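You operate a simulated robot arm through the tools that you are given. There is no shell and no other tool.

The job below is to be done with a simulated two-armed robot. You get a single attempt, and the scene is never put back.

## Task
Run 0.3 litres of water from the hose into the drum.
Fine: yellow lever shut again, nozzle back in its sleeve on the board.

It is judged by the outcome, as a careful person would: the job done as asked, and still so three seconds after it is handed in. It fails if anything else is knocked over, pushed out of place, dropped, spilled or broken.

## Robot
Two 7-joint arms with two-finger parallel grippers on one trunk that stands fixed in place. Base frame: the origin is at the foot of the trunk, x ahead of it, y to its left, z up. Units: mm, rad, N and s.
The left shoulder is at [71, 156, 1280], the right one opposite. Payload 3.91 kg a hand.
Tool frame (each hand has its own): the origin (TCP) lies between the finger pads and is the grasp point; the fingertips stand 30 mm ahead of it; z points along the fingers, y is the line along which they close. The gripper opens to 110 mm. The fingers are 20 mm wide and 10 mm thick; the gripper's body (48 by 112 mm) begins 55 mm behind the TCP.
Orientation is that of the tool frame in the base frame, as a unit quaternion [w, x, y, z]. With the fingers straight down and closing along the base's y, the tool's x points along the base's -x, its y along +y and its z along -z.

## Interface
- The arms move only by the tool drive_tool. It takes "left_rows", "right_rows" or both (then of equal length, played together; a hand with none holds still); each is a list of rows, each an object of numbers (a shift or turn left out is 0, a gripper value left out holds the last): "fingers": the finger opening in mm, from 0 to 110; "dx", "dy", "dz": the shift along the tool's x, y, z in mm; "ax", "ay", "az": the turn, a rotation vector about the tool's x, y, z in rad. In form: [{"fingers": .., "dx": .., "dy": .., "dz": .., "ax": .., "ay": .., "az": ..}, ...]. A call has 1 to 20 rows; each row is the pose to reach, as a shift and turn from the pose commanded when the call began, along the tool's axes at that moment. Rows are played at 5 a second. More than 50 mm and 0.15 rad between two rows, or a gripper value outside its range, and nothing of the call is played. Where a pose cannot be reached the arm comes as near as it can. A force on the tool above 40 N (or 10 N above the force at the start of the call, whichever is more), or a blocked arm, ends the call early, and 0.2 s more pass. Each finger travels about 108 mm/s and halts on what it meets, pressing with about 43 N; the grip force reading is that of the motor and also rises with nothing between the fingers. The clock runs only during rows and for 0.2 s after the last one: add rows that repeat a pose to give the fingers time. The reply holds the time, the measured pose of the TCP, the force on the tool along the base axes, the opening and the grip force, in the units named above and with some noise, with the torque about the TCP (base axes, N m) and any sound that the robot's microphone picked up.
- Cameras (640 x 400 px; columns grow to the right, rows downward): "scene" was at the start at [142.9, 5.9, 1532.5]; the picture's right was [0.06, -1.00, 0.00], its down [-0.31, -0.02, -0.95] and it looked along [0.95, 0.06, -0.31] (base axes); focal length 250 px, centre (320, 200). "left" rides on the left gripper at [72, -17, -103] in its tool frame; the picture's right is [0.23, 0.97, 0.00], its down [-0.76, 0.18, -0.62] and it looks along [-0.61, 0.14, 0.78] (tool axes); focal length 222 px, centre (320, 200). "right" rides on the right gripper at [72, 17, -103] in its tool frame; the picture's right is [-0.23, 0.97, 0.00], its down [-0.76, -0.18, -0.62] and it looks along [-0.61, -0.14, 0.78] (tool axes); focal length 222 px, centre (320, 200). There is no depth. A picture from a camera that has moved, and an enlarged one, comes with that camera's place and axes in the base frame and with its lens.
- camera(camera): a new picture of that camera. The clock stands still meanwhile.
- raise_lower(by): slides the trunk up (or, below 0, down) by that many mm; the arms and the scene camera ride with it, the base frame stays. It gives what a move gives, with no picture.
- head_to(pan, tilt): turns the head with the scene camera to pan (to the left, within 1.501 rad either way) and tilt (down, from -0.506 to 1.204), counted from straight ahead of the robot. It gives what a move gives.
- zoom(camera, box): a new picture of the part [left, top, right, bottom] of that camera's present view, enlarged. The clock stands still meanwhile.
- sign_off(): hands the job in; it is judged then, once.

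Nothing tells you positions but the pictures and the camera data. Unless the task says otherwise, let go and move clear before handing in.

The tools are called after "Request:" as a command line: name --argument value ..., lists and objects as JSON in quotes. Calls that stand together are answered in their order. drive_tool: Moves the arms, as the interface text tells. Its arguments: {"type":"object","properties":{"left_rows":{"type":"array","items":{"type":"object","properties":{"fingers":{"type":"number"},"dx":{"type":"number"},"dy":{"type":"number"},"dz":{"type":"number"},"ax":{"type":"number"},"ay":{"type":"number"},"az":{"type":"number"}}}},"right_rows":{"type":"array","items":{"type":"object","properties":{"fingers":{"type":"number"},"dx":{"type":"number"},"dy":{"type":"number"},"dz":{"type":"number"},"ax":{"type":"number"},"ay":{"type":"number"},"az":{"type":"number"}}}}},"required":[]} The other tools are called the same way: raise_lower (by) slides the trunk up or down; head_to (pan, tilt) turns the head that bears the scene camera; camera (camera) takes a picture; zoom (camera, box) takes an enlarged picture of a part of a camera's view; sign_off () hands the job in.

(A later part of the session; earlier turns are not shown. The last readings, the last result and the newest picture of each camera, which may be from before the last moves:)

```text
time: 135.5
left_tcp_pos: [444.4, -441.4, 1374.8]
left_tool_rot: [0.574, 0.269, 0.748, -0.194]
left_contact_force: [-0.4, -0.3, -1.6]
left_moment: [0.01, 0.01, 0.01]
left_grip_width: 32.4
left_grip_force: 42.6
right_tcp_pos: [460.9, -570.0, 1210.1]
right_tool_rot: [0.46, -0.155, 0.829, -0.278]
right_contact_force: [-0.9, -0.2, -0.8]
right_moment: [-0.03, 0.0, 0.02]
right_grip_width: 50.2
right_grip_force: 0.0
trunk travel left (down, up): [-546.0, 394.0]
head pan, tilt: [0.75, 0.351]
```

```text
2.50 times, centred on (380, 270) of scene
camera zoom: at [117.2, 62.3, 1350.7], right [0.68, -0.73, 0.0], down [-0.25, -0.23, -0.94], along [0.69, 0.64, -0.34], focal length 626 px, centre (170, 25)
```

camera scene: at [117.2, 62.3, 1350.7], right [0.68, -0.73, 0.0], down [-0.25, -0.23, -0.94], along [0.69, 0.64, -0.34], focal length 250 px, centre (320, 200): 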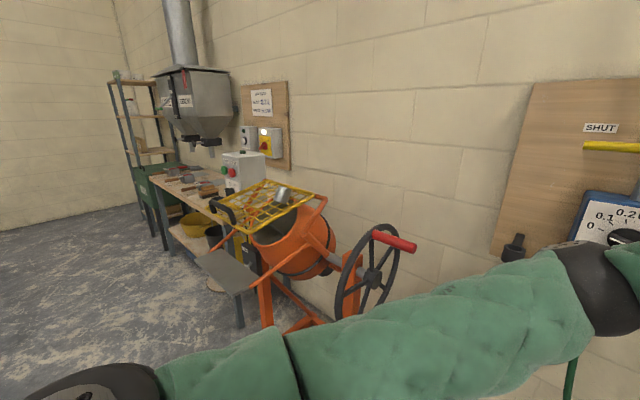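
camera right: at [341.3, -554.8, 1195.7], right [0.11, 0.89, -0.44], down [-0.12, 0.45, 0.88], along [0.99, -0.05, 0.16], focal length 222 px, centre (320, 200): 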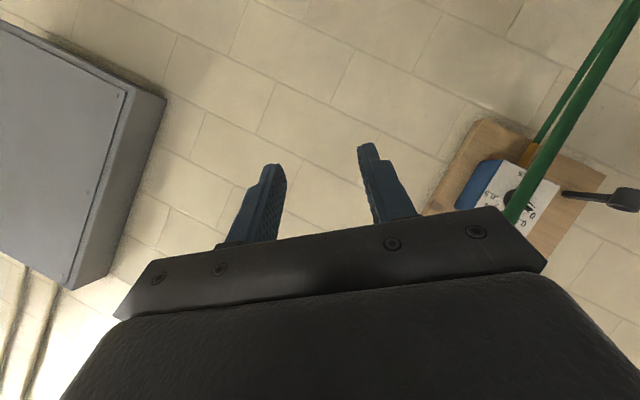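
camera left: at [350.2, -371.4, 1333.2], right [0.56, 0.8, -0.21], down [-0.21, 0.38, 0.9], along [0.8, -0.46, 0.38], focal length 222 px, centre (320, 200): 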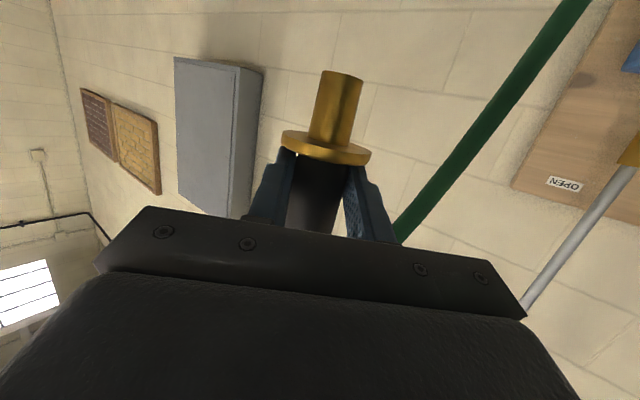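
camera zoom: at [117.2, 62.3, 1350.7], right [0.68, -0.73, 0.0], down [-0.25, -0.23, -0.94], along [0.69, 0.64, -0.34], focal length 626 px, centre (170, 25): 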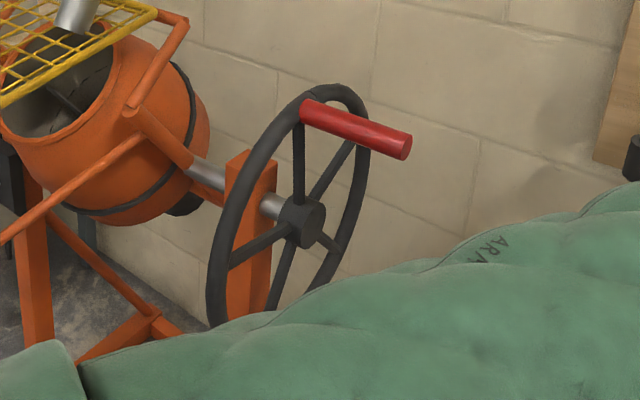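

The arm lifted the hinged yellow guard on the drum part-way open; drum, wheel and pot otherwise look unmoved. I'll need to close that guard again afterward, but first I must untangle the arms safely. I'll raise the trunk so the hands sit lower relative to the shoulders, which keeps the elbow up.

Request:
raise_lower --by 120

Request:
head_to --pan -0.3 --tilt 0.5

Request:
camera --camera "scene"

```text
time: 137.0
left_tcp_pos: [446.1, -439.5, 1494.8]
left_tool_rot: [0.575, 0.268, 0.749, -0.194]
left_contact_force: [1.0, -0.6, -2.4]
left_moment: [0.03, 0.01, -0.03]
left_grip_width: 32.6
left_grip_force: 42.7
right_tcp_pos: [460.8, -568.9, 1330.0]
right_tool_rot: [0.459, -0.156, 0.829, -0.277]
right_contact_force: [-0.9, 0.3, -0.4]
right_moment: [0.03, -0.02, -0.01]
right_grip_width: 50.0
right_grip_force: 0.1
trunk travel left (down, up): [-666.0, 274.0]
head pan, tilt: [0.75, 0.351]
```

```text
time: 138.3
left_tcp_pos: [444.7, -439.1, 1494.5]
left_tool_rot: [0.574, 0.267, 0.749, -0.193]
left_contact_force: [-1.4, 1.0, -2.6]
left_moment: [0.02, 0.06, -0.01]
left_grip_width: 32.3
left_grip_force: 43.0
right_tcp_pos: [460.5, -568.6, 1330.5]
right_tool_rot: [0.46, -0.156, 0.829, -0.278]
right_contact_force: [0.7, -0.3, -0.3]
right_moment: [0.0, -0.01, -0.02]
right_grip_width: 50.2
right_grip_force: 0.1
trunk travel left (down, up): [-666.0, 274.0]
head pan, tilt: [-0.3, 0.499]
```

```text
taken
camera scene: at [136.5, -27.4, 1456.8], right [-0.29, -0.96, 0.0], down [-0.46, 0.14, -0.88], along [0.84, -0.26, -0.48], focal length 250 px, centre (320, 200)
```

scene: 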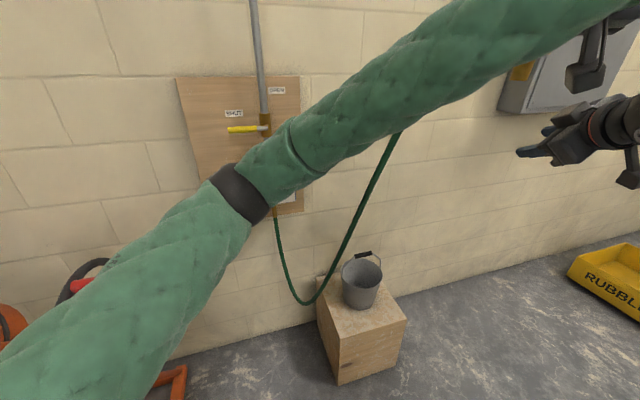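

I'll begin moving the left hand back to the left and forward in small, slow steps.

Request:
drive_tool --left_rows '[{"dx": 4, "dy": 12, "dz": 0.7}, {"dx": 10, "dy": 30, "dz": 1.6}, {"dx": 17, "dy": 52, "dz": 2.8}, {"dx": 24, "dy": 75, "dz": 4}, {"dx": 31.5, "dy": 99, "dz": 5.2}, {"dx": 31.5, "dy": 99, "dz": 5.2}]'

Request:
camera --camera "scene"

```text
time: 139.7
left_tcp_pos: [505.9, -360.8, 1466.9]
left_tool_rot: [0.574, 0.268, 0.749, -0.193]
left_contact_force: [-0.3, 0.0, -1.7]
left_moment: [0.0, 0.04, 0.03]
left_grip_width: 32.4
left_grip_force: 42.9
right_tcp_pos: [460.2, -568.9, 1330.7]
right_tool_rot: [0.459, -0.156, 0.829, -0.278]
right_contact_force: [0.5, -0.3, 0.4]
right_moment: [0.02, -0.03, 0.01]
right_grip_width: 50.2
right_grip_force: 0.1
trunk travel left (down, up): [-666.0, 274.0]
head pan, tilt: [-0.3, 0.499]
```

```text
taken
camera scene: at [136.0, -28.0, 1456.8], right [-0.3, -0.96, 0.0], down [-0.46, 0.14, -0.88], along [0.84, -0.26, -0.48], focal length 250 px, centre (320, 200)
```

scene: 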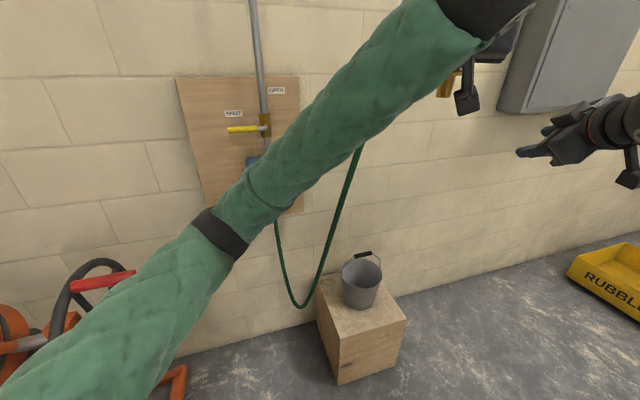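

Smooth, no sway. I'll continue toward the front of the board, turning the hand back to straight ahead.

Request:
drive_tool --left_rows '[{"dx": 5, "dy": 14, "dz": -1, "ax": -0.019, "az": -0.0052}, {"dx": 14, "dy": 42, "dz": -2.8, "ax": -0.057, "ay": 0.001, "az": -0.0156}, {"dx": 24, "dy": 72, "dz": -4.8, "ax": -0.097, "ay": 0.002, "az": -0.0266}, {"dx": 34, "dy": 102, "dz": -6.8, "ax": -0.138, "ay": 0.0026, "az": -0.0378}, {"dx": 44, "dy": 132, "dz": -8.8, "ax": -0.178, "ay": 0.0034, "az": -0.0489}, {"dx": 54, "dy": 162, "dz": -10.8, "ax": -0.2186, "ay": 0.004, "az": -0.06}, {"dx": 64, "dy": 192, "dz": -12.8, "ax": -0.259, "ay": 0.005, "az": -0.0711}, {"dx": 74, "dy": 222, "dz": -14.8, "ax": -0.2995, "ay": 0.0056, "az": -0.0822}, {"dx": 80, "dy": 239, "dz": -16, "ax": -0.3225, "ay": 0.006, "az": -0.0885}, {"dx": 80, "dy": 239, "dz": -16, "ax": -0.3225, "ay": 0.006, "az": -0.0885}]'

Request:
camera --camera "scene"

```text
time: 141.9
left_tcp_pos: [626.6, -150.6, 1397.4]
left_tool_rot: [0.6, 0.139, 0.782, -0.095]
left_contact_force: [-0.2, -0.1, -2.5]
left_moment: [0.02, 0.05, 0.02]
left_grip_width: 32.6
left_grip_force: 42.9
right_tcp_pos: [459.4, -569.8, 1330.4]
right_tool_rot: [0.459, -0.157, 0.829, -0.277]
right_contact_force: [0.2, 0.3, -0.2]
right_moment: [0.0, 0.02, 0.0]
right_grip_width: 50.1
right_grip_force: 0.2
trunk travel left (down, up): [-666.0, 274.0]
head pan, tilt: [-0.3, 0.499]
```

```text
taken
camera scene: at [136.5, -27.4, 1456.8], right [-0.3, -0.96, 0.0], down [-0.46, 0.14, -0.88], along [0.84, -0.26, -0.48], focal length 250 px, centre (320, 200)
```

scene: 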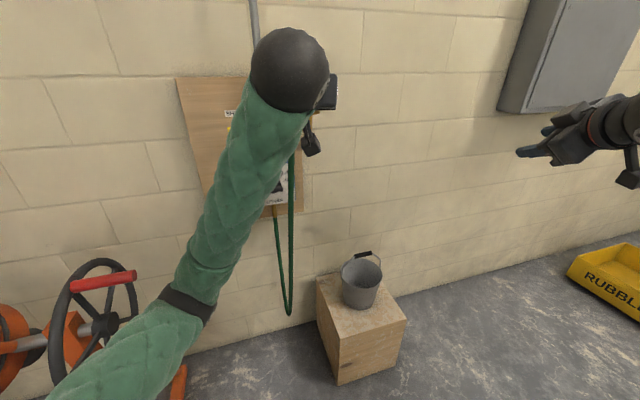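

Still smooth. I'll continue in stages toward a point in front of the board, straightening the hand, and watch the elbow relative to the wheel.

Request:
drive_tool --left_rows '[{"dx": 5, "dy": 12, "dz": 6.5, "ax": -0.021, "az": -0.0057}, {"dx": 15, "dy": 36, "dz": 19.5, "ax": -0.063, "ay": 0.001, "az": -0.017}, {"dx": 26, "dy": 62, "dz": 33.5, "ax": -0.108, "ay": 0.002, "az": -0.0294}, {"dx": 37, "dy": 88, "dz": 47.6, "ax": -0.154, "ay": 0.003, "az": -0.0417}, {"dx": 48, "dy": 114, "dz": 61.7, "ax": -0.2, "ay": 0.004, "az": -0.054}, {"dx": 59, "dy": 140, "dz": 75.7, "ax": -0.245, "ay": 0.0046, "az": -0.0664}, {"dx": 69, "dy": 165, "dz": 89.2, "ax": -0.288, "ay": 0.0054, "az": -0.0782}, {"dx": 77, "dy": 183.8, "dz": 99.4, "ax": -0.3213, "ay": 0.006, "az": -0.0871}, {"dx": 77, "dy": 183.8, "dz": 99.4, "ax": -0.3213, "ay": 0.006, "az": -0.0871}]'

Request:
head_to --pan 0.2 --tilt 0.55

Request:
camera --camera "scene"

```text
time: 143.9
left_tcp_pos: [758.8, -0.1, 1300.4]
left_tool_rot: [0.607, 0.007, 0.795, 0.007]
left_contact_force: [-0.3, -0.6, -3.2]
left_moment: [0.03, 0.01, -0.01]
left_grip_width: 32.4
left_grip_force: 42.8
right_tcp_pos: [459.9, -569.6, 1331.5]
right_tool_rot: [0.459, -0.156, 0.829, -0.278]
right_contact_force: [0.0, 0.5, -0.5]
right_moment: [0.02, 0.03, -0.01]
right_grip_width: 49.9
right_grip_force: 0.1
trunk travel left (down, up): [-666.0, 274.0]
head pan, tilt: [-0.3, 0.499]
```

```text
time: 144.8
left_tcp_pos: [758.5, 0.0, 1299.3]
left_tool_rot: [0.607, 0.008, 0.795, 0.006]
left_contact_force: [-0.5, 0.0, -1.4]
left_moment: [0.01, 0.02, 0.0]
left_grip_width: 32.3
left_grip_force: 42.8
right_tcp_pos: [460.8, -569.2, 1331.1]
right_tool_rot: [0.46, -0.157, 0.829, -0.277]
right_contact_force: [0.6, 0.0, -0.8]
right_moment: [0.0, 0.01, 0.01]
right_grip_width: 50.3
right_grip_force: 0.0
trunk travel left (down, up): [-666.0, 274.0]
head pan, tilt: [0.201, 0.55]
```

```text
taken
camera scene: at [137.7, 17.5, 1452.2], right [0.2, -0.98, 0.0], down [-0.51, -0.1, -0.85], along [0.84, 0.17, -0.52], focal length 250 px, centre (320, 200)
```

scene: 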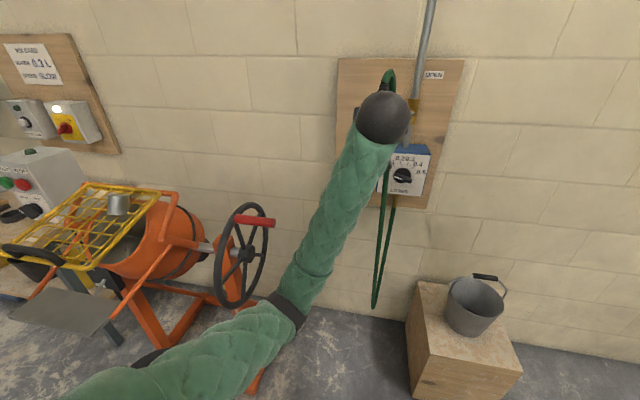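

The elbow now hangs low in front of the body at y ≈ 144, well clear of the wheel. The nozzle slipped a little in the grip, so I'll look closely at how it sits now.

Request:
camera --camera "left"

Request:
zoom --camera "left" --box '[240, 40, 420, 250]'

```text
taken
camera left: at [639.5, -15.5, 1258.8], right [-0.05, 0.98, -0.2], down [-0.4, 0.16, 0.9], along [0.92, 0.13, 0.38], focal length 222 px, centre (320, 200)
```

left: 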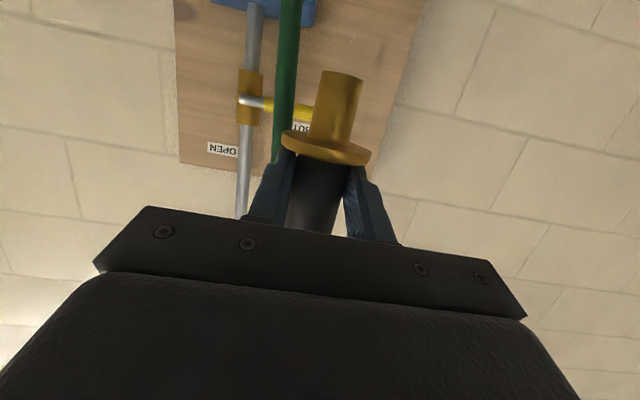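

```text
1.90 times, centred on (330, 145) of left
camera zoom: at [639.5, -15.5, 1258.8], right [-0.05, 0.98, -0.2], down [-0.4, 0.16, 0.9], along [0.92, 0.13, 0.38], focal length 423 px, centre (301, 305)
```

zoom: 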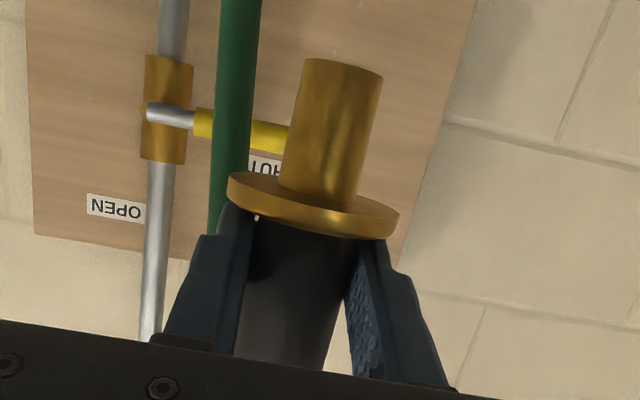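

The flange now sits close to the fingertips. I'll zoom further to determine the nozzle's angle in the grip.

Request:
zoom --camera "left" --box '[275, 60, 385, 175]'

Request:
zoom --camera "scene" --box '[330, 60, 450, 210]'

```text
3.48 times, centred on (330, 118) of left
camera zoom: at [639.5, -15.5, 1258.8], right [-0.05, 0.98, -0.2], down [-0.4, 0.16, 0.9], along [0.92, 0.13, 0.38], focal length 773 px, centre (285, 487)
```

zoom: 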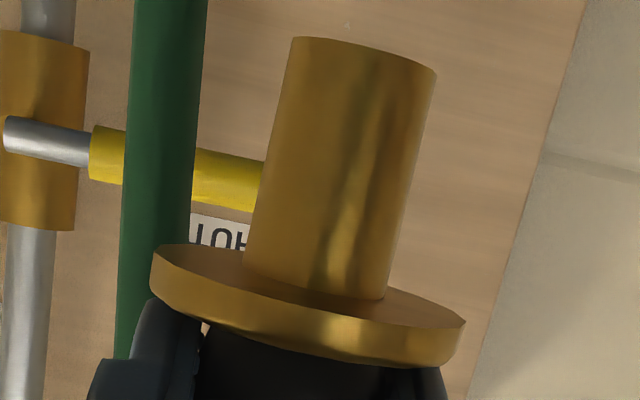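

```text
2.67 times, centred on (390, 135) of scene
camera zoom: at [137.7, 17.5, 1452.2], right [0.2, -0.98, 0.0], down [-0.51, -0.1, -0.85], along [0.84, 0.17, -0.52], focal length 668 px, centre (133, 373)
```

zoom: 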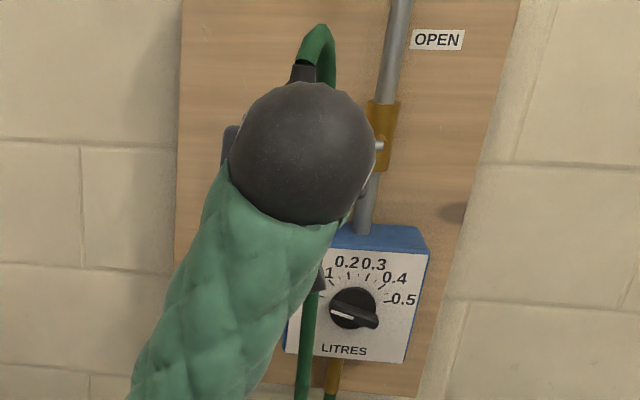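

The nozzle has only slid in the grip: it is still vertical at this hand tilt, its axis about 14 mm ahead of the TCP and the flange about 23 mm below it. I'll descend in stages toward a point in front of the sleeve.

Request:
drive_tool --left_rows '[{"dx": 10, "dy": 5, "dz": 9, "ax": 0.001, "az": -0.004}, {"dx": 27, "dy": 13, "dz": 25, "ax": 0.002, "az": -0.008}, {"dx": 45, "dy": 21.5, "dz": 42, "ax": 0.003, "az": -0.012}, {"dx": 62, "dy": 30, "dz": 58, "ax": 0.004, "az": -0.016}, {"dx": 79, "dy": 38, "dz": 74, "ax": 0.005, "az": -0.019}, {"dx": 79, "dy": 38, "dz": 74, "ax": 0.005, "az": -0.019}]'

Request:
camera --camera "scene"

```text
time: 146.2
left_tcp_pos: [808.9, 39.6, 1203.1]
left_tool_rot: [0.606, 0.002, 0.795, -0.002]
left_contact_force: [-0.9, 0.5, -1.5]
left_moment: [0.02, 0.03, 0.01]
left_grip_width: 32.3
left_grip_force: 42.5
right_tcp_pos: [460.0, -569.0, 1330.9]
right_tool_rot: [0.459, -0.156, 0.829, -0.278]
right_contact_force: [-0.7, 0.2, 0.6]
right_moment: [0.01, 0.01, 0.0]
right_grip_width: 50.0
right_grip_force: 0.1
trunk travel left (down, up): [-666.0, 274.0]
head pan, tilt: [0.201, 0.55]
```

```text
taken
camera scene: at [137.5, 17.3, 1452.3], right [0.2, -0.98, 0.0], down [-0.51, -0.1, -0.85], along [0.84, 0.17, -0.52], focal length 250 px, centre (320, 200)
```

scene: 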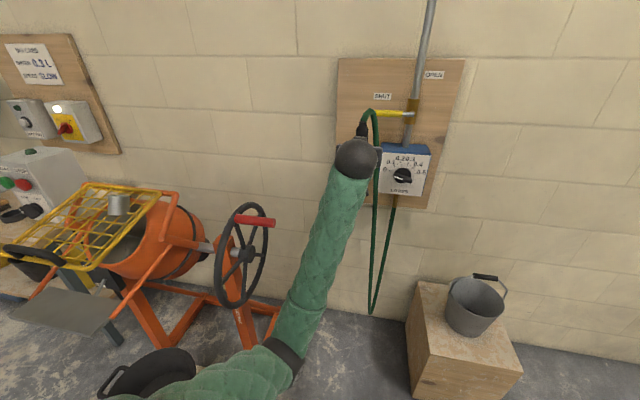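

Good: reachable, elbow low and well clear. I'll continue to the pre-insert point at about [860, 80, 1110].

Request:
drive_tool --left_rows '[{"dx": 12, "dy": 6, "dz": 12}, {"dx": 30, "dy": 16, "dz": 29}, {"dx": 48, "dy": 25, "dz": 47}, {"dx": 64, "dy": 34, "dz": 62}, {"dx": 76, "dy": 40, "dz": 74}, {"dx": 76, "dy": 40, "dz": 74}]'

Request:
camera --camera "scene"

Request:
camera --camera "left"

```text
time: 147.6
left_tcp_pos: [862.2, 80.8, 1107.9]
left_tool_rot: [0.607, 0.002, 0.795, -0.002]
left_contact_force: [1.1, 0.4, -2.2]
left_moment: [0.0, 0.03, 0.01]
left_grip_width: 32.4
left_grip_force: 43.0
right_tcp_pos: [460.6, -568.3, 1330.6]
right_tool_rot: [0.46, -0.157, 0.829, -0.276]
right_contact_force: [0.1, -0.1, 1.3]
right_moment: [-0.01, -0.01, -0.01]
right_grip_width: 50.3
right_grip_force: 0.0
trunk travel left (down, up): [-666.0, 274.0]
head pan, tilt: [0.201, 0.55]
```

```text
taken
camera scene: at [137.5, 17.4, 1452.3], right [0.2, -0.98, 0.0], down [-0.51, -0.1, -0.85], along [0.84, 0.17, -0.52], focal length 250 px, centre (320, 200)
```

scene: 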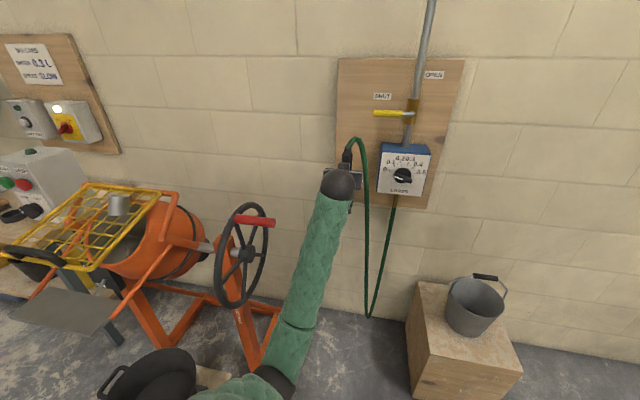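

```text
taken
camera left: at [743.4, 65.3, 1066.5], right [-0.05, 0.97, -0.22], down [-0.4, 0.18, 0.9], along [0.92, 0.14, 0.38], focal length 222 px, centre (320, 200)
```

left: 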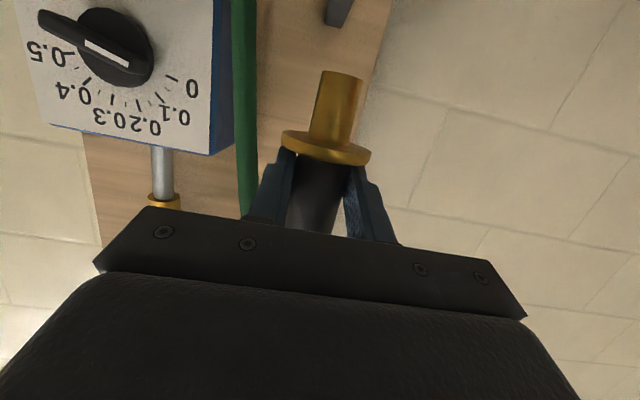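

Now I'll move forward over the sleeve, keeping the tip about 70 mm above its rim, and check for drift.

Request:
drive_tool --left_rows '[{"dx": -4, "dz": 14}, {"dx": -9, "dz": 33}, {"dx": -14.5, "dz": 53}, {"dx": -19.9, "dz": 72.3}, {"dx": -19.9, "dz": 72.3}]'

Request:
zoom --camera "scene" --box '[310, 120, 420, 230]'

Request:
camera --camera "left"

```text
time: 148.8
left_tcp_pos: [937.5, 78.6, 1111.0]
left_tool_rot: [0.606, 0.002, 0.796, -0.002]
left_contact_force: [0.3, 0.3, -2.1]
left_moment: [-0.01, 0.04, 0.0]
left_grip_width: 32.4
left_grip_force: 42.3
right_tcp_pos: [459.8, -568.8, 1330.6]
right_tool_rot: [0.461, -0.155, 0.829, -0.278]
right_contact_force: [1.2, 0.1, -0.4]
right_moment: [0.01, 0.0, 0.01]
right_grip_width: 50.1
right_grip_force: 0.0
trunk travel left (down, up): [-666.0, 274.0]
head pan, tilt: [0.201, 0.55]
```

```text
3.64 times, centred on (365, 175) of scene
camera zoom: at [137.4, 17.8, 1452.3], right [0.2, -0.98, 0.0], down [-0.51, -0.1, -0.85], along [0.84, 0.17, -0.52], focal length 910 px, centre (156, 291)
```

zoom: 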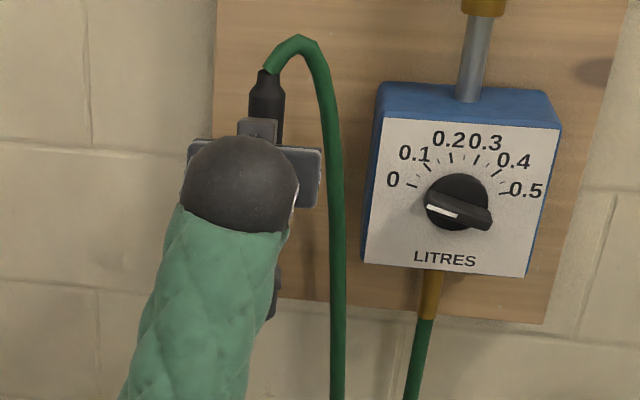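

```text
taken
camera left: at [817.2, 62.9, 1069.5], right [-0.05, 0.97, -0.22], down [-0.4, 0.18, 0.9], along [0.92, 0.14, 0.38], focal length 222 px, centre (320, 200)
```

left: 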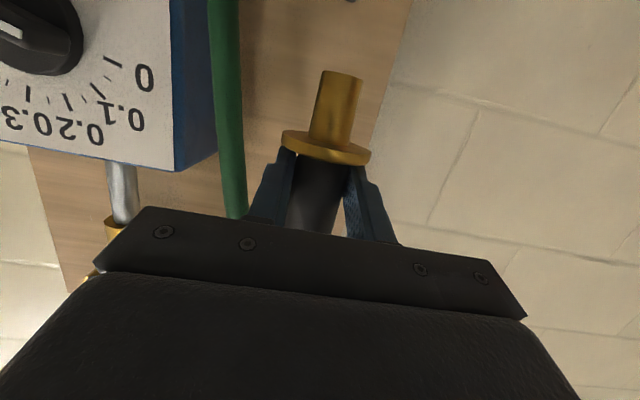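

Reached without drift. I'll lower 43 mm so the hand camera begins to see the sleeve, with the tip still above the rim.

Request:
drive_tool --left_rows '[{"dx": 10, "dz": 2.7}, {"dx": 24, "dz": 6.6}, {"dx": 36, "dz": 9.9}, {"dx": 41.5, "dz": 11.4}, {"dx": 41.5, "dz": 11.4}]'

Request:
camera --camera "left"

Request:
zoom --camera "left" --box '[260, 0, 420, 180]'

```text
time: 150.0
left_tcp_pos: [935.8, 79.6, 1067.1]
left_tool_rot: [0.606, 0.002, 0.796, -0.002]
left_contact_force: [-0.2, -0.6, -1.9]
left_moment: [0.01, 0.02, -0.02]
left_grip_width: 32.5
left_grip_force: 42.2
right_tcp_pos: [460.7, -569.3, 1330.0]
right_tool_rot: [0.46, -0.156, 0.829, -0.277]
right_contact_force: [-0.1, -0.5, -0.6]
right_moment: [-0.03, 0.0, 0.04]
right_grip_width: 50.1
right_grip_force: 0.2
trunk travel left (down, up): [-666.0, 274.0]
head pan, tilt: [0.201, 0.55]
```

```text
taken
camera left: at [816.8, 64.3, 1026.3], right [-0.05, 0.97, -0.22], down [-0.4, 0.18, 0.9], along [0.92, 0.14, 0.38], focal length 222 px, centre (320, 200)
```

left: 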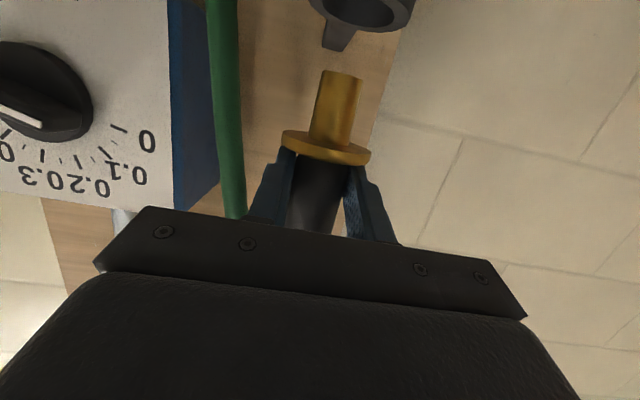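

```text
2.22 times, centred on (340, 90) of left
camera zoom: at [816.8, 64.3, 1026.3], right [-0.05, 0.97, -0.22], down [-0.4, 0.18, 0.9], along [0.92, 0.14, 0.38], focal length 494 px, centre (276, 444)
```

zoom: 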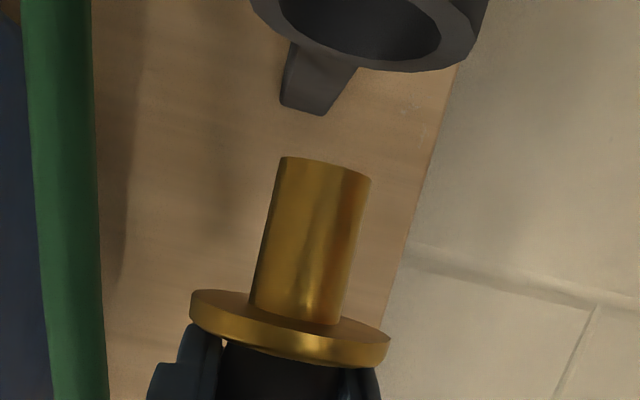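

The sleeve mouth is now visible at the top of the hand view. I'll zoom on it to measure the offset between the spigot tip and the hole.

Request:
zoom --camera "left" --box '[290, 0, 430, 80]'

```text
4.57 times, centred on (360, 40) of left
camera zoom: at [816.8, 64.3, 1026.3], right [-0.05, 0.97, -0.22], down [-0.4, 0.18, 0.9], along [0.92, 0.14, 0.38], focal length 1015 px, centre (137, 931)
```

zoom: 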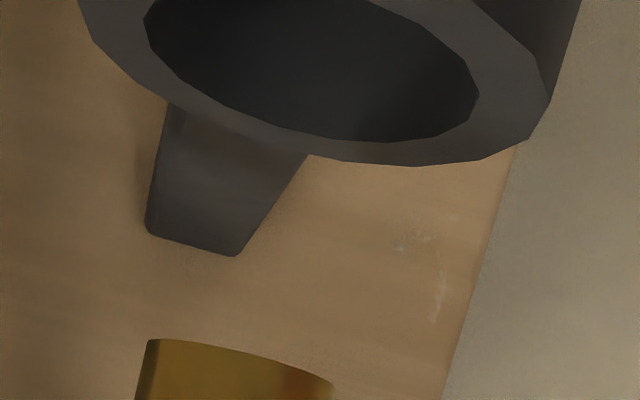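

The hole centre appears within a few millimetres of the nozzle axis, about 28 mm below the tip. I'll lower 20 mm with a tiny backward correction and re-check.

Request:
drive_tool --left_rows '[{"dx": 7, "dz": 1.2}, {"dx": 14, "dz": 2.6}, {"dx": 19.7, "dz": 3.9}, {"dx": 19.7, "dz": 3.9}]'

Request:
zoom --camera "left" --box '[270, 0, 430, 140]'

```text
time: 151.0
left_tcp_pos: [934.9, 78.4, 1048.3]
left_tool_rot: [0.607, 0.002, 0.795, -0.002]
left_contact_force: [0.8, -0.4, -2.4]
left_moment: [0.02, 0.03, 0.0]
left_grip_width: 32.4
left_grip_force: 43.2
right_tcp_pos: [460.9, -568.3, 1331.0]
right_tool_rot: [0.459, -0.157, 0.829, -0.277]
right_contact_force: [0.1, 0.9, 0.0]
right_moment: [-0.01, -0.01, 0.0]
right_grip_width: 50.0
right_grip_force: 0.0
trunk travel left (down, up): [-666.0, 274.0]
head pan, tilt: [0.201, 0.55]
```

```text
2.86 times, centred on (350, 70) of left
camera zoom: at [814.5, 63.1, 1005.8], right [-0.05, 0.97, -0.22], down [-0.4, 0.18, 0.9], along [0.92, 0.14, 0.38], focal length 635 px, centre (234, 571)
```

zoom: 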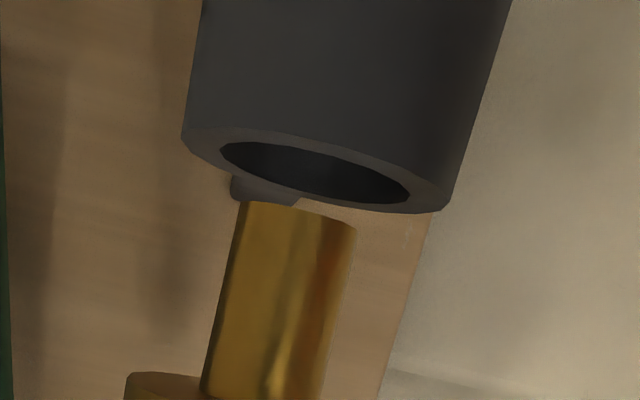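

The tip is about 6 mm above the rim and centred within 2 mm. I'll nudge back 1.5 mm and lower 14 mm to enter.

Request:
drive_tool --left_rows '[{"dx": 0.4, "dy": 0.5, "dz": -1.4}, {"dx": 5, "dy": 0.5, "dz": -0.2}, {"dx": 9.5, "dy": 0.5, "dz": 1.1}, {"dx": 13.9, "dy": 0.5, "dz": 2.3}, {"dx": 13.9, "dy": 0.5, "dz": 2.3}]'

Request:
zoom --camera "left" --box '[270, 0, 430, 140]'

```text
time: 152.2
left_tcp_pos: [933.4, 81.1, 1034.4]
left_tool_rot: [0.606, 0.002, 0.795, -0.002]
left_contact_force: [0.9, -0.1, -2.1]
left_moment: [-0.01, 0.03, 0.02]
left_grip_width: 32.6
left_grip_force: 43.2
right_tcp_pos: [459.5, -569.7, 1331.2]
right_tool_rot: [0.459, -0.156, 0.829, -0.277]
right_contact_force: [0.5, 0.0, -0.7]
right_moment: [-0.01, 0.02, -0.01]
right_grip_width: 50.1
right_grip_force: 0.2
trunk travel left (down, up): [-666.0, 274.0]
head pan, tilt: [0.201, 0.55]
```

```text
2.86 times, centred on (350, 70) of left
camera zoom: at [813.9, 64.8, 992.7], right [-0.05, 0.97, -0.22], down [-0.4, 0.18, 0.9], along [0.92, 0.14, 0.38], focal length 635 px, centre (234, 571)
```

zoom: 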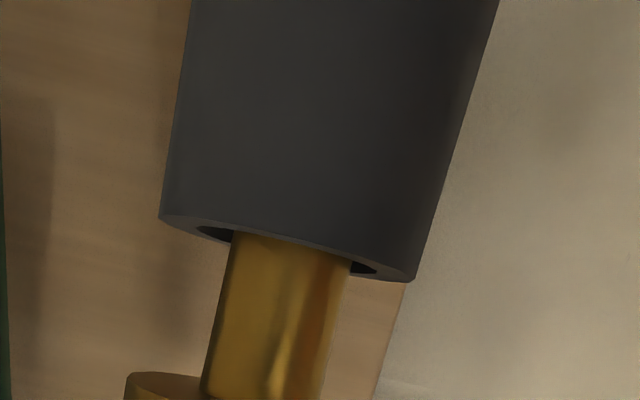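

The spigot has entered the sleeve and is well centred. I'll keep lowering gently.

Request:
drive_tool --left_rows '[{"dx": 5, "dz": 1.4}, {"dx": 10, "dz": 2.7}, {"dx": 15, "dz": 4.1}, {"dx": 19.3, "dz": 5.3}, {"dx": 19.3, "dz": 5.3}]'

Request:
zoom --camera "left" --box '[260, 40, 420, 200]'

```text
time: 153.4
left_tcp_pos: [934.4, 79.5, 1013.6]
left_tool_rot: [0.606, 0.001, 0.795, -0.002]
left_contact_force: [0.1, 0.6, -2.6]
left_moment: [-0.03, 0.06, 0.01]
left_grip_width: 32.3
left_grip_force: 43.0
right_tcp_pos: [460.8, -568.7, 1330.9]
right_tool_rot: [0.459, -0.155, 0.829, -0.278]
right_contact_force: [-0.3, -0.4, -0.1]
right_moment: [-0.01, 0.01, 0.03]
right_grip_width: 49.8
right_grip_force: 0.0
trunk travel left (down, up): [-666.0, 274.0]
head pan, tilt: [0.201, 0.55]
```

```text
2.50 times, centred on (340, 120) of left
camera zoom: at [813.7, 63.4, 972.7], right [-0.05, 0.97, -0.22], down [-0.4, 0.18, 0.9], along [0.92, 0.14, 0.38], focal length 555 px, centre (270, 400)
```

zoom: 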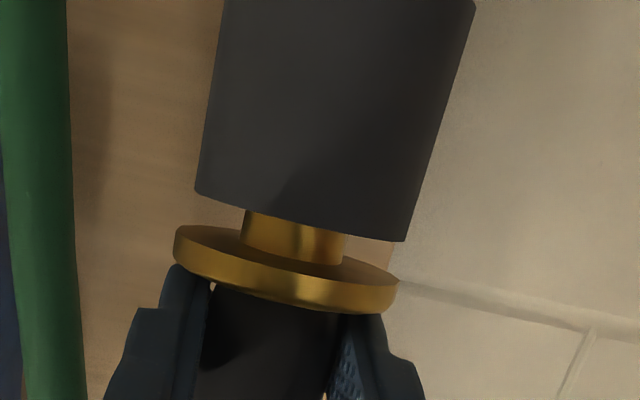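

About 8 mm remains until the flange seats. I'll lower in small steps, feeling for contact.

Request:
drive_tool --left_rows '[{"dx": 2, "dz": 0.5}, {"dx": 4, "dz": 1.1}, {"dx": 6, "dz": 1.6}, {"dx": 7, "dz": 1.9}, {"dx": 7, "dz": 1.9}]'

Request:
zoom --camera "left" --box '[260, 40, 420, 200]'

```text
time: 154.6
left_tcp_pos: [934.0, 79.1, 1006.5]
left_tool_rot: [0.606, 0.003, 0.796, -0.003]
left_contact_force: [1.0, -0.2, -2.4]
left_moment: [-0.02, 0.04, 0.02]
left_grip_width: 32.6
left_grip_force: 43.7
right_tcp_pos: [460.9, -567.4, 1330.7]
right_tool_rot: [0.46, -0.157, 0.829, -0.277]
right_contact_force: [-0.6, -0.8, -0.4]
right_moment: [0.01, 0.0, -0.03]
right_grip_width: 50.2
right_grip_force: 0.0
trunk travel left (down, up): [-666.0, 274.0]
head pan, tilt: [0.201, 0.55]
```

```text
2.50 times, centred on (340, 120) of left
camera zoom: at [814.2, 63.4, 965.9], right [-0.05, 0.97, -0.22], down [-0.4, 0.18, 0.9], along [0.92, 0.14, 0.38], focal length 555 px, centre (270, 400)
```

zoom: 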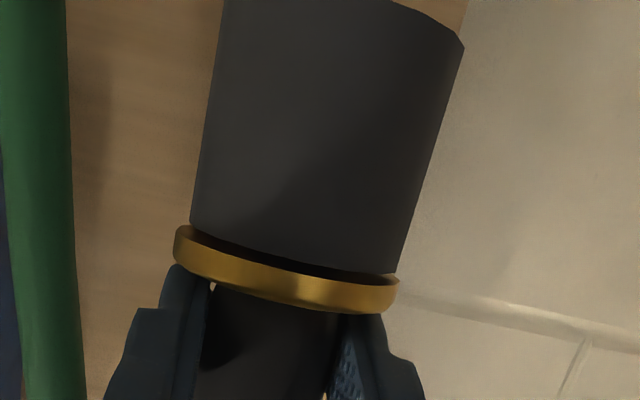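

The flange is within a millimetre or two of the rim. One more small step, then I'll release.

Request:
drive_tool --left_rows '[{"dx": 1, "dz": 0.3}, {"dx": 2, "dz": 0.5}, {"dx": 2, "dz": 0.5}]'

Request:
drive_tool --left_rows '[{"fingers": 36}, {"fingers": 44}, {"fingers": 48}, {"fingers": 48}]'

Request:
zoom --camera "left" --box '[220, 20, 440, 240]'

Request:
zoom --camera "scene" --box '[310, 120, 420, 230]'

```text
time: 155.4
left_tcp_pos: [933.2, 79.9, 1006.2]
left_tool_rot: [0.607, 0.002, 0.795, -0.002]
left_contact_force: [0.8, 0.3, 2.1]
left_moment: [0.02, -0.01, -0.01]
left_grip_width: 32.5
left_grip_force: 42.5
right_tcp_pos: [459.9, -567.9, 1330.8]
right_tool_rot: [0.46, -0.155, 0.829, -0.278]
right_contact_force: [0.3, -0.6, 0.3]
right_moment: [0.02, -0.01, -0.02]
right_grip_width: 50.3
right_grip_force: 0.1
trunk travel left (down, up): [-666.0, 274.0]
head pan, tilt: [0.201, 0.55]
```

```text
time: 156.4
left_tcp_pos: [933.4, 80.6, 1006.0]
left_tool_rot: [0.607, 0.001, 0.795, -0.001]
left_contact_force: [0.6, -2.0, 3.4]
left_moment: [0.07, -0.15, -0.04]
left_grip_width: 47.3
left_grip_force: 0.1
right_tcp_pos: [459.6, -569.2, 1330.4]
right_tool_rot: [0.46, -0.155, 0.829, -0.279]
right_contact_force: [0.4, 0.0, -0.4]
right_moment: [0.01, 0.02, 0.03]
right_grip_width: 50.1
right_grip_force: 0.0
trunk travel left (down, up): [-666.0, 274.0]
head pan, tilt: [0.201, 0.55]
```

```text
1.82 times, centred on (330, 130) of left
camera zoom: at [813.1, 63.9, 963.8], right [-0.05, 0.97, -0.22], down [-0.4, 0.18, 0.9], along [0.92, 0.14, 0.38], focal length 404 px, centre (302, 327)
```

zoom: 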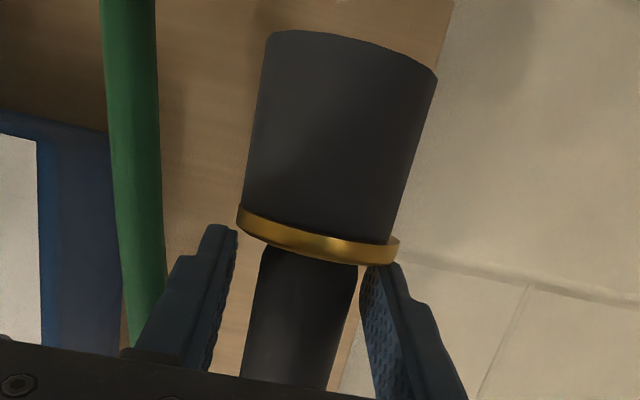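

```text
3.64 times, centred on (365, 175) of scene
camera zoom: at [137.2, 17.4, 1452.3], right [0.2, -0.98, 0.0], down [-0.51, -0.1, -0.85], along [0.84, 0.17, -0.52], focal length 910 px, centre (156, 291)
```

zoom: 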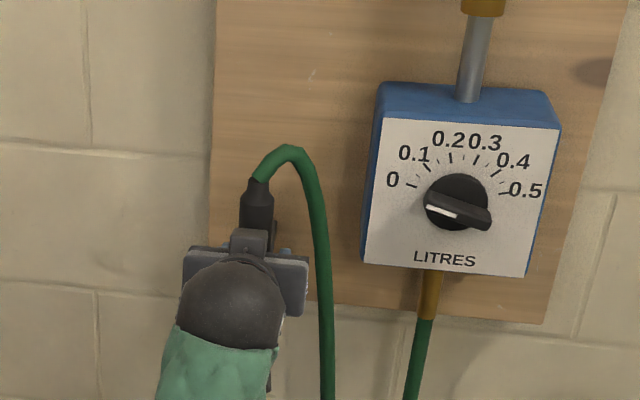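

The nozzle is released and seated in its sleeve. I'll lift slightly off the flange, centre, and withdraw straight back.

Request:
drive_tool --left_rows '[{"dx": -3, "dy": 1.5, "dz": -0.8}, {"dx": -3, "dy": 2, "dz": -0.8, "fingers": 54}, {"dx": 1, "dy": 2, "dz": -16}, {"dx": 6, "dy": 2, "dz": -36}, {"dx": 12, "dy": 2, "dz": -58}, {"dx": 18, "dy": 2, "dz": -80}, {"dx": 18, "dy": 2, "dz": -80}]'

Request:
camera --camera "left"

Request:
zoom --camera "scene" --box '[310, 120, 420, 230]'

```text
time: 158.0
left_tcp_pos: [855.2, 88.5, 1017.5]
left_tool_rot: [0.611, 0.003, 0.791, 0.005]
left_contact_force: [-0.2, -0.2, -0.7]
left_moment: [0.02, 0.02, -0.01]
left_grip_width: 53.9
left_grip_force: 0.2
right_tcp_pos: [460.1, -569.3, 1331.4]
right_tool_rot: [0.46, -0.156, 0.829, -0.277]
right_contact_force: [-0.8, -0.7, -0.1]
right_moment: [0.0, 0.0, 0.01]
right_grip_width: 49.7
right_grip_force: 0.1
trunk travel left (down, up): [-666.0, 274.0]
head pan, tilt: [0.201, 0.55]
```

```text
taken
camera left: at [735.6, 72.8, 975.0], right [-0.06, 0.98, -0.21], down [-0.41, 0.17, 0.9], along [0.91, 0.14, 0.39], focal length 222 px, centre (320, 200)
```

left: 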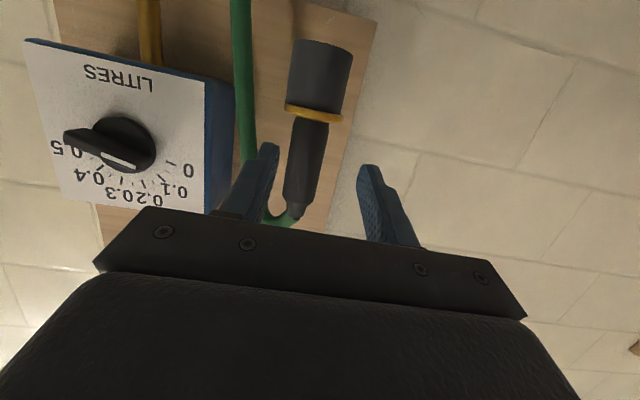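

```text
3.64 times, centred on (365, 175) of scene
camera zoom: at [137.8, 17.3, 1452.2], right [0.2, -0.98, 0.0], down [-0.51, -0.1, -0.85], along [0.84, 0.17, -0.52], focal length 910 px, centre (156, 291)
```

zoom: 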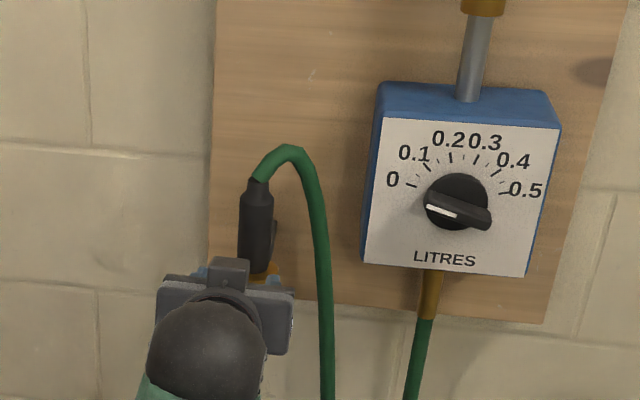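

The nozzle is back in its sleeve, lever shut, dial at 0. Now I need to restore the drum's hinged guard. I'll look at it closely to work out its present position.

Request:
drive_tool --left_rows '[{"dx": -15, "dz": -20}, {"dx": -40, "dz": -45}, {"dx": -70, "dz": -75}, {"dx": -100, "dz": -105}, {"dx": -130, "dz": -135}, {"dx": -130, "dz": -135}]'

Request:
head_to --pan 0.85 --tilt 0.45

Request:
camera --camera "scene"

Request:
zoom --camera "scene" --box '[200, 110, 380, 290]'

```text
time: 159.4
left_tcp_pos: [760.1, 101.9, 1161.4]
left_tool_rot: [0.607, 0.006, 0.795, 0.022]
left_contact_force: [0.0, 0.2, -0.4]
left_moment: [0.01, 0.02, 0.04]
left_grip_width: 54.1
left_grip_force: 0.0
right_tcp_pos: [459.9, -567.8, 1331.0]
right_tool_rot: [0.46, -0.156, 0.829, -0.277]
right_contact_force: [-0.2, 0.1, 0.1]
right_moment: [-0.03, 0.01, -0.02]
right_grip_width: 50.3
right_grip_force: 0.0
trunk travel left (down, up): [-666.0, 274.0]
head pan, tilt: [0.201, 0.55]
```

```text
time: 160.4
left_tcp_pos: [759.6, 101.5, 1164.3]
left_tool_rot: [0.608, 0.005, 0.794, 0.022]
left_contact_force: [-0.1, 0.2, -0.3]
left_moment: [0.01, 0.0, 0.0]
left_grip_width: 54.1
left_grip_force: 0.1
right_tcp_pos: [460.1, -569.4, 1330.8]
right_tool_rot: [0.46, -0.156, 0.829, -0.278]
right_contact_force: [-0.4, 0.3, -0.3]
right_moment: [0.01, 0.01, 0.0]
right_grip_width: 50.1
right_grip_force: 0.1
trunk travel left (down, up): [-666.0, 274.0]
head pan, tilt: [0.85, 0.45]
```

```text
taken
camera scene: at [110.2, 68.7, 1461.3], right [0.75, -0.66, 0.0], down [-0.29, -0.33, -0.9], along [0.59, 0.68, -0.44], focal length 250 px, centre (320, 200)
```

scene: 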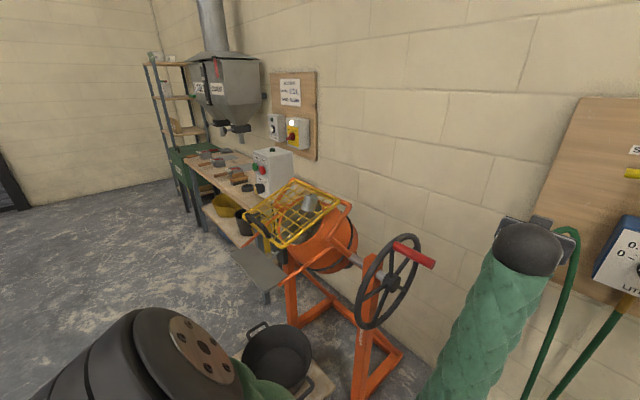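

```text
2.22 times, centred on (290, 200) of scene
camera zoom: at [110.2, 68.7, 1461.3], right [0.75, -0.66, 0.0], down [-0.29, -0.33, -0.9], along [0.59, 0.68, -0.44], focal length 556 px, centre (387, 200)
```

zoom: 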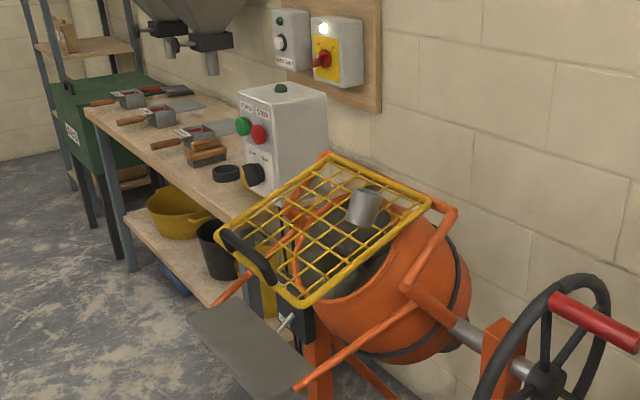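

The guard is lifted to roughly horizontal; its hinge edge is where it was. I'll zoom on its free edge and handle to locate them accurately.

Request:
zoom --camera "scene" --box '[230, 170, 350, 260]'

Request:
raise_lower --by 150

Request:
zoom --camera "scene" --box '[220, 200, 360, 320]'

```text
4.44 times, centred on (290, 215) of scene
camera zoom: at [110.2, 68.7, 1461.3], right [0.75, -0.66, 0.0], down [-0.29, -0.33, -0.9], along [0.59, 0.68, -0.44], focal length 1113 px, centre (453, 133)
```

zoom: 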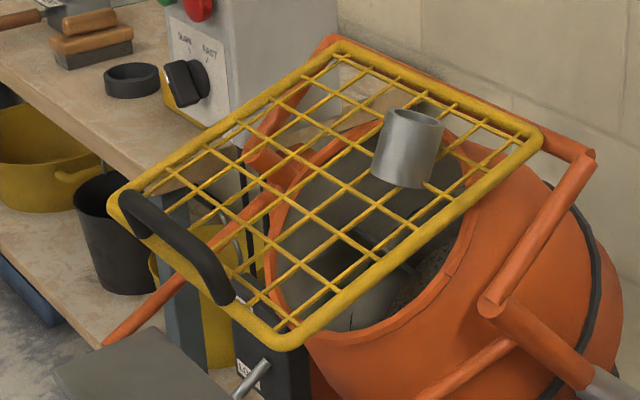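

```text
time: 162.2
left_tcp_pos: [760.0, 101.2, 1315.4]
left_tool_rot: [0.609, 0.006, 0.793, 0.021]
left_contact_force: [0.2, 0.1, 0.2]
left_moment: [0.03, 0.0, 0.0]
left_grip_width: 54.0
left_grip_force: 0.1
right_tcp_pos: [460.8, -569.0, 1479.8]
right_tool_rot: [0.46, -0.155, 0.829, -0.278]
right_contact_force: [0.0, -0.5, 0.0]
right_moment: [0.03, 0.0, -0.02]
right_grip_width: 50.1
right_grip_force: 0.1
trunk travel left (down, up): [-816.0, 124.0]
head pan, tilt: [0.85, 0.45]
```

```text
3.33 times, centred on (290, 260) of scene
camera zoom: at [110.4, 68.5, 1611.2], right [0.75, -0.66, 0.0], down [-0.29, -0.33, -0.9], along [0.59, 0.68, -0.44], focal length 834 px, centre (420, 0)
```

zoom: 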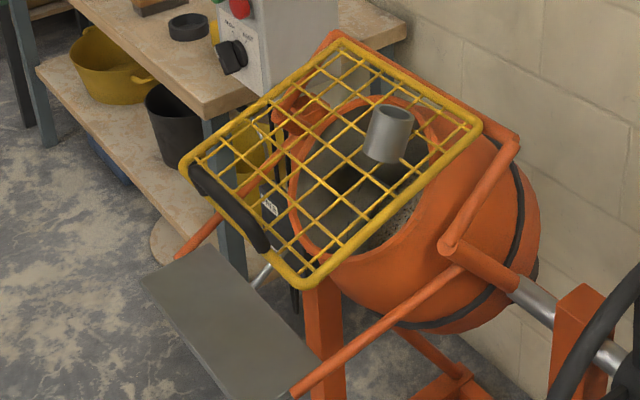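

The guard's free edge is at about z ≈ 1020 and should be near 945: it's lifted about 16°. I'll push it back down with the left fingertips from above. First I'll swing the left hand over there in slow stages, tilting it downward.

Request:
drive_tool --left_rows '[{"dx": 1.5, "dy": 10, "dz": -8, "ay": 0.02, "fingers": 30}, {"dx": 4.4, "dy": 30, "dz": -23, "ay": 0.06, "fingers": 8}, {"dx": 7.5, "dy": 52, "dz": -39.5, "ay": 0.1, "fingers": 0}, {"dx": 10.7, "dy": 74, "dz": -56.2, "ay": 0.146}, {"dx": 13.8, "dy": 96, "dz": -72.9, "ay": 0.19}, {"dx": 17, "dy": 118, "dz": -89.6, "ay": 0.232}, {"dx": 20.2, "dy": 140, "dz": -106.3, "ay": 0.275}, {"dx": 23.3, "dy": 162, "dz": -123, "ay": 0.319}, {"dx": 26.4, "dy": 183, "dz": -139, "ay": 0.36}, {"dx": 29.3, "dy": 203.3, "dz": -154.4, "ay": 0.4}, {"dx": 29.3, "dy": 203.3, "dz": -154.4, "ay": 0.4}]'

Request:
camera --camera "scene"

```text
time: 164.3
left_tcp_pos: [619.7, 322.6, 1307.6]
left_tool_rot: [0.457, -0.009, 0.887, 0.069]
left_contact_force: [-0.3, -0.3, -0.2]
left_moment: [0.05, -0.03, -0.02]
left_grip_width: 0.0
left_grip_force: 37.7
left hand out of reach, approached as far as the arm can: row 9, 10
right_tcp_pos: [459.1, -565.4, 1481.8]
right_tool_rot: [0.46, -0.157, 0.829, -0.278]
right_contact_force: [0.1, 0.6, 1.1]
right_moment: [0.0, 0.02, 0.0]
right_grip_width: 50.1
right_grip_force: 0.0
trunk travel left (down, up): [-816.0, 124.0]
head pan, tilt: [0.85, 0.45]
stopped in row 10 (left hand): the arm was blocked; the commanded pose is now the measured one
```

```text
taken
camera scene: at [110.1, 70.7, 1611.4], right [0.75, -0.66, 0.0], down [-0.29, -0.33, -0.9], along [0.59, 0.68, -0.44], focal length 250 px, centre (320, 200)
```

scene: 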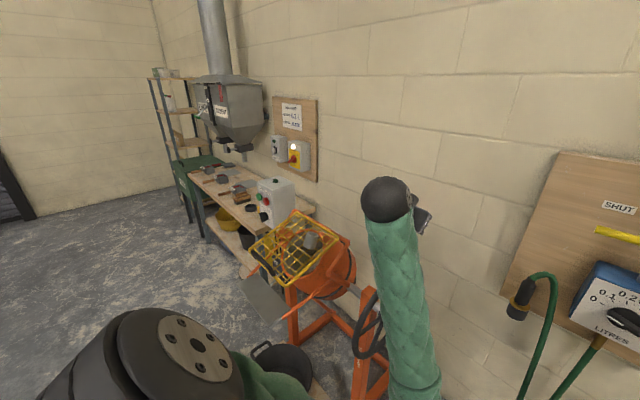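

The arm hit a wrist limit while pitching down in this elbow-low posture; nothing was touched. I'll pitch the hand back up and move left first, and tilt down only once the elbow is out to the side.

Request:
drive_tool --left_rows '[{"ay": -0.08}, {"ay": -0.18}, {"ay": -0.28}, {"ay": -0.34}, {"ay": -0.34}]'

Request:
camera --camera "scene"

```text
time: 165.7
left_tcp_pos: [641.2, 348.6, 1332.4]
left_tool_rot: [0.613, 0.003, 0.783, 0.106]
left_contact_force: [-0.1, -0.3, -0.8]
left_moment: [0.01, 0.01, -0.02]
left_grip_width: 0.2
left_grip_force: 37.5
left hand out of reach, approached as far as the arm can: row 1, 2, 3, 4, 5
right_tcp_pos: [459.4, -567.8, 1479.7]
right_tool_rot: [0.459, -0.156, 0.829, -0.278]
right_contact_force: [-0.3, -0.5, 0.0]
right_moment: [0.02, -0.01, -0.03]
right_grip_width: 49.8
right_grip_force: 0.1
trunk travel left (down, up): [-816.0, 124.0]
head pan, tilt: [0.85, 0.45]
stopped in row 5 (left hand): the arm was blocked; the commanded pose is now the measured one
```

```text
taken
camera scene: at [110.0, 69.2, 1611.3], right [0.75, -0.66, 0.0], down [-0.29, -0.33, -0.9], along [0.59, 0.68, -0.44], focal length 250 px, centre (320, 200)
```

scene: 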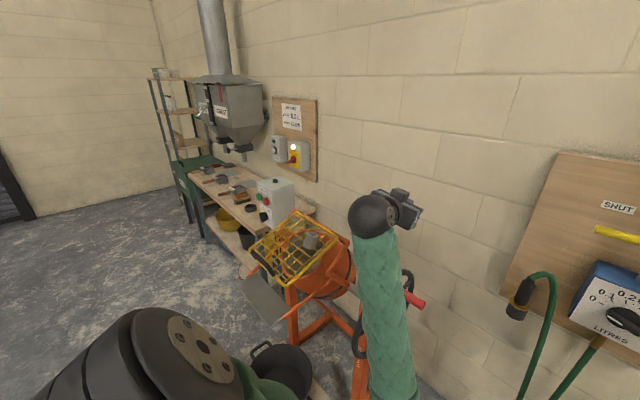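

I'll look down at the upper arm and elbow to see whether anything is in contact.

Request:
head_to --pan 0.7 --tilt 0.95

Request:
camera --camera "scene"

```text
time: 166.6
left_tcp_pos: [641.0, 347.2, 1331.6]
left_tool_rot: [0.613, 0.003, 0.783, 0.106]
left_contact_force: [0.0, 0.4, 0.0]
left_moment: [0.03, 0.04, -0.03]
left_grip_width: 0.0
left_grip_force: 37.4
right_tcp_pos: [459.8, -568.4, 1479.9]
right_tool_rot: [0.459, -0.156, 0.829, -0.278]
right_contact_force: [-0.8, 0.5, -0.2]
right_moment: [-0.01, -0.01, 0.02]
right_grip_width: 50.4
right_grip_force: 0.1
trunk travel left (down, up): [-816.0, 124.0]
head pan, tilt: [0.7, 0.949]
```

```text
taken
camera scene: at [105.1, 46.4, 1569.4], right [0.64, -0.76, 0.0], down [-0.62, -0.52, -0.58], along [0.45, 0.38, -0.81], focal length 250 px, centre (320, 200)
```

scene: 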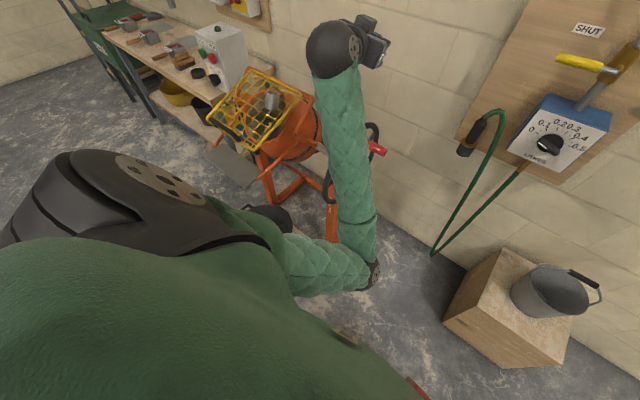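

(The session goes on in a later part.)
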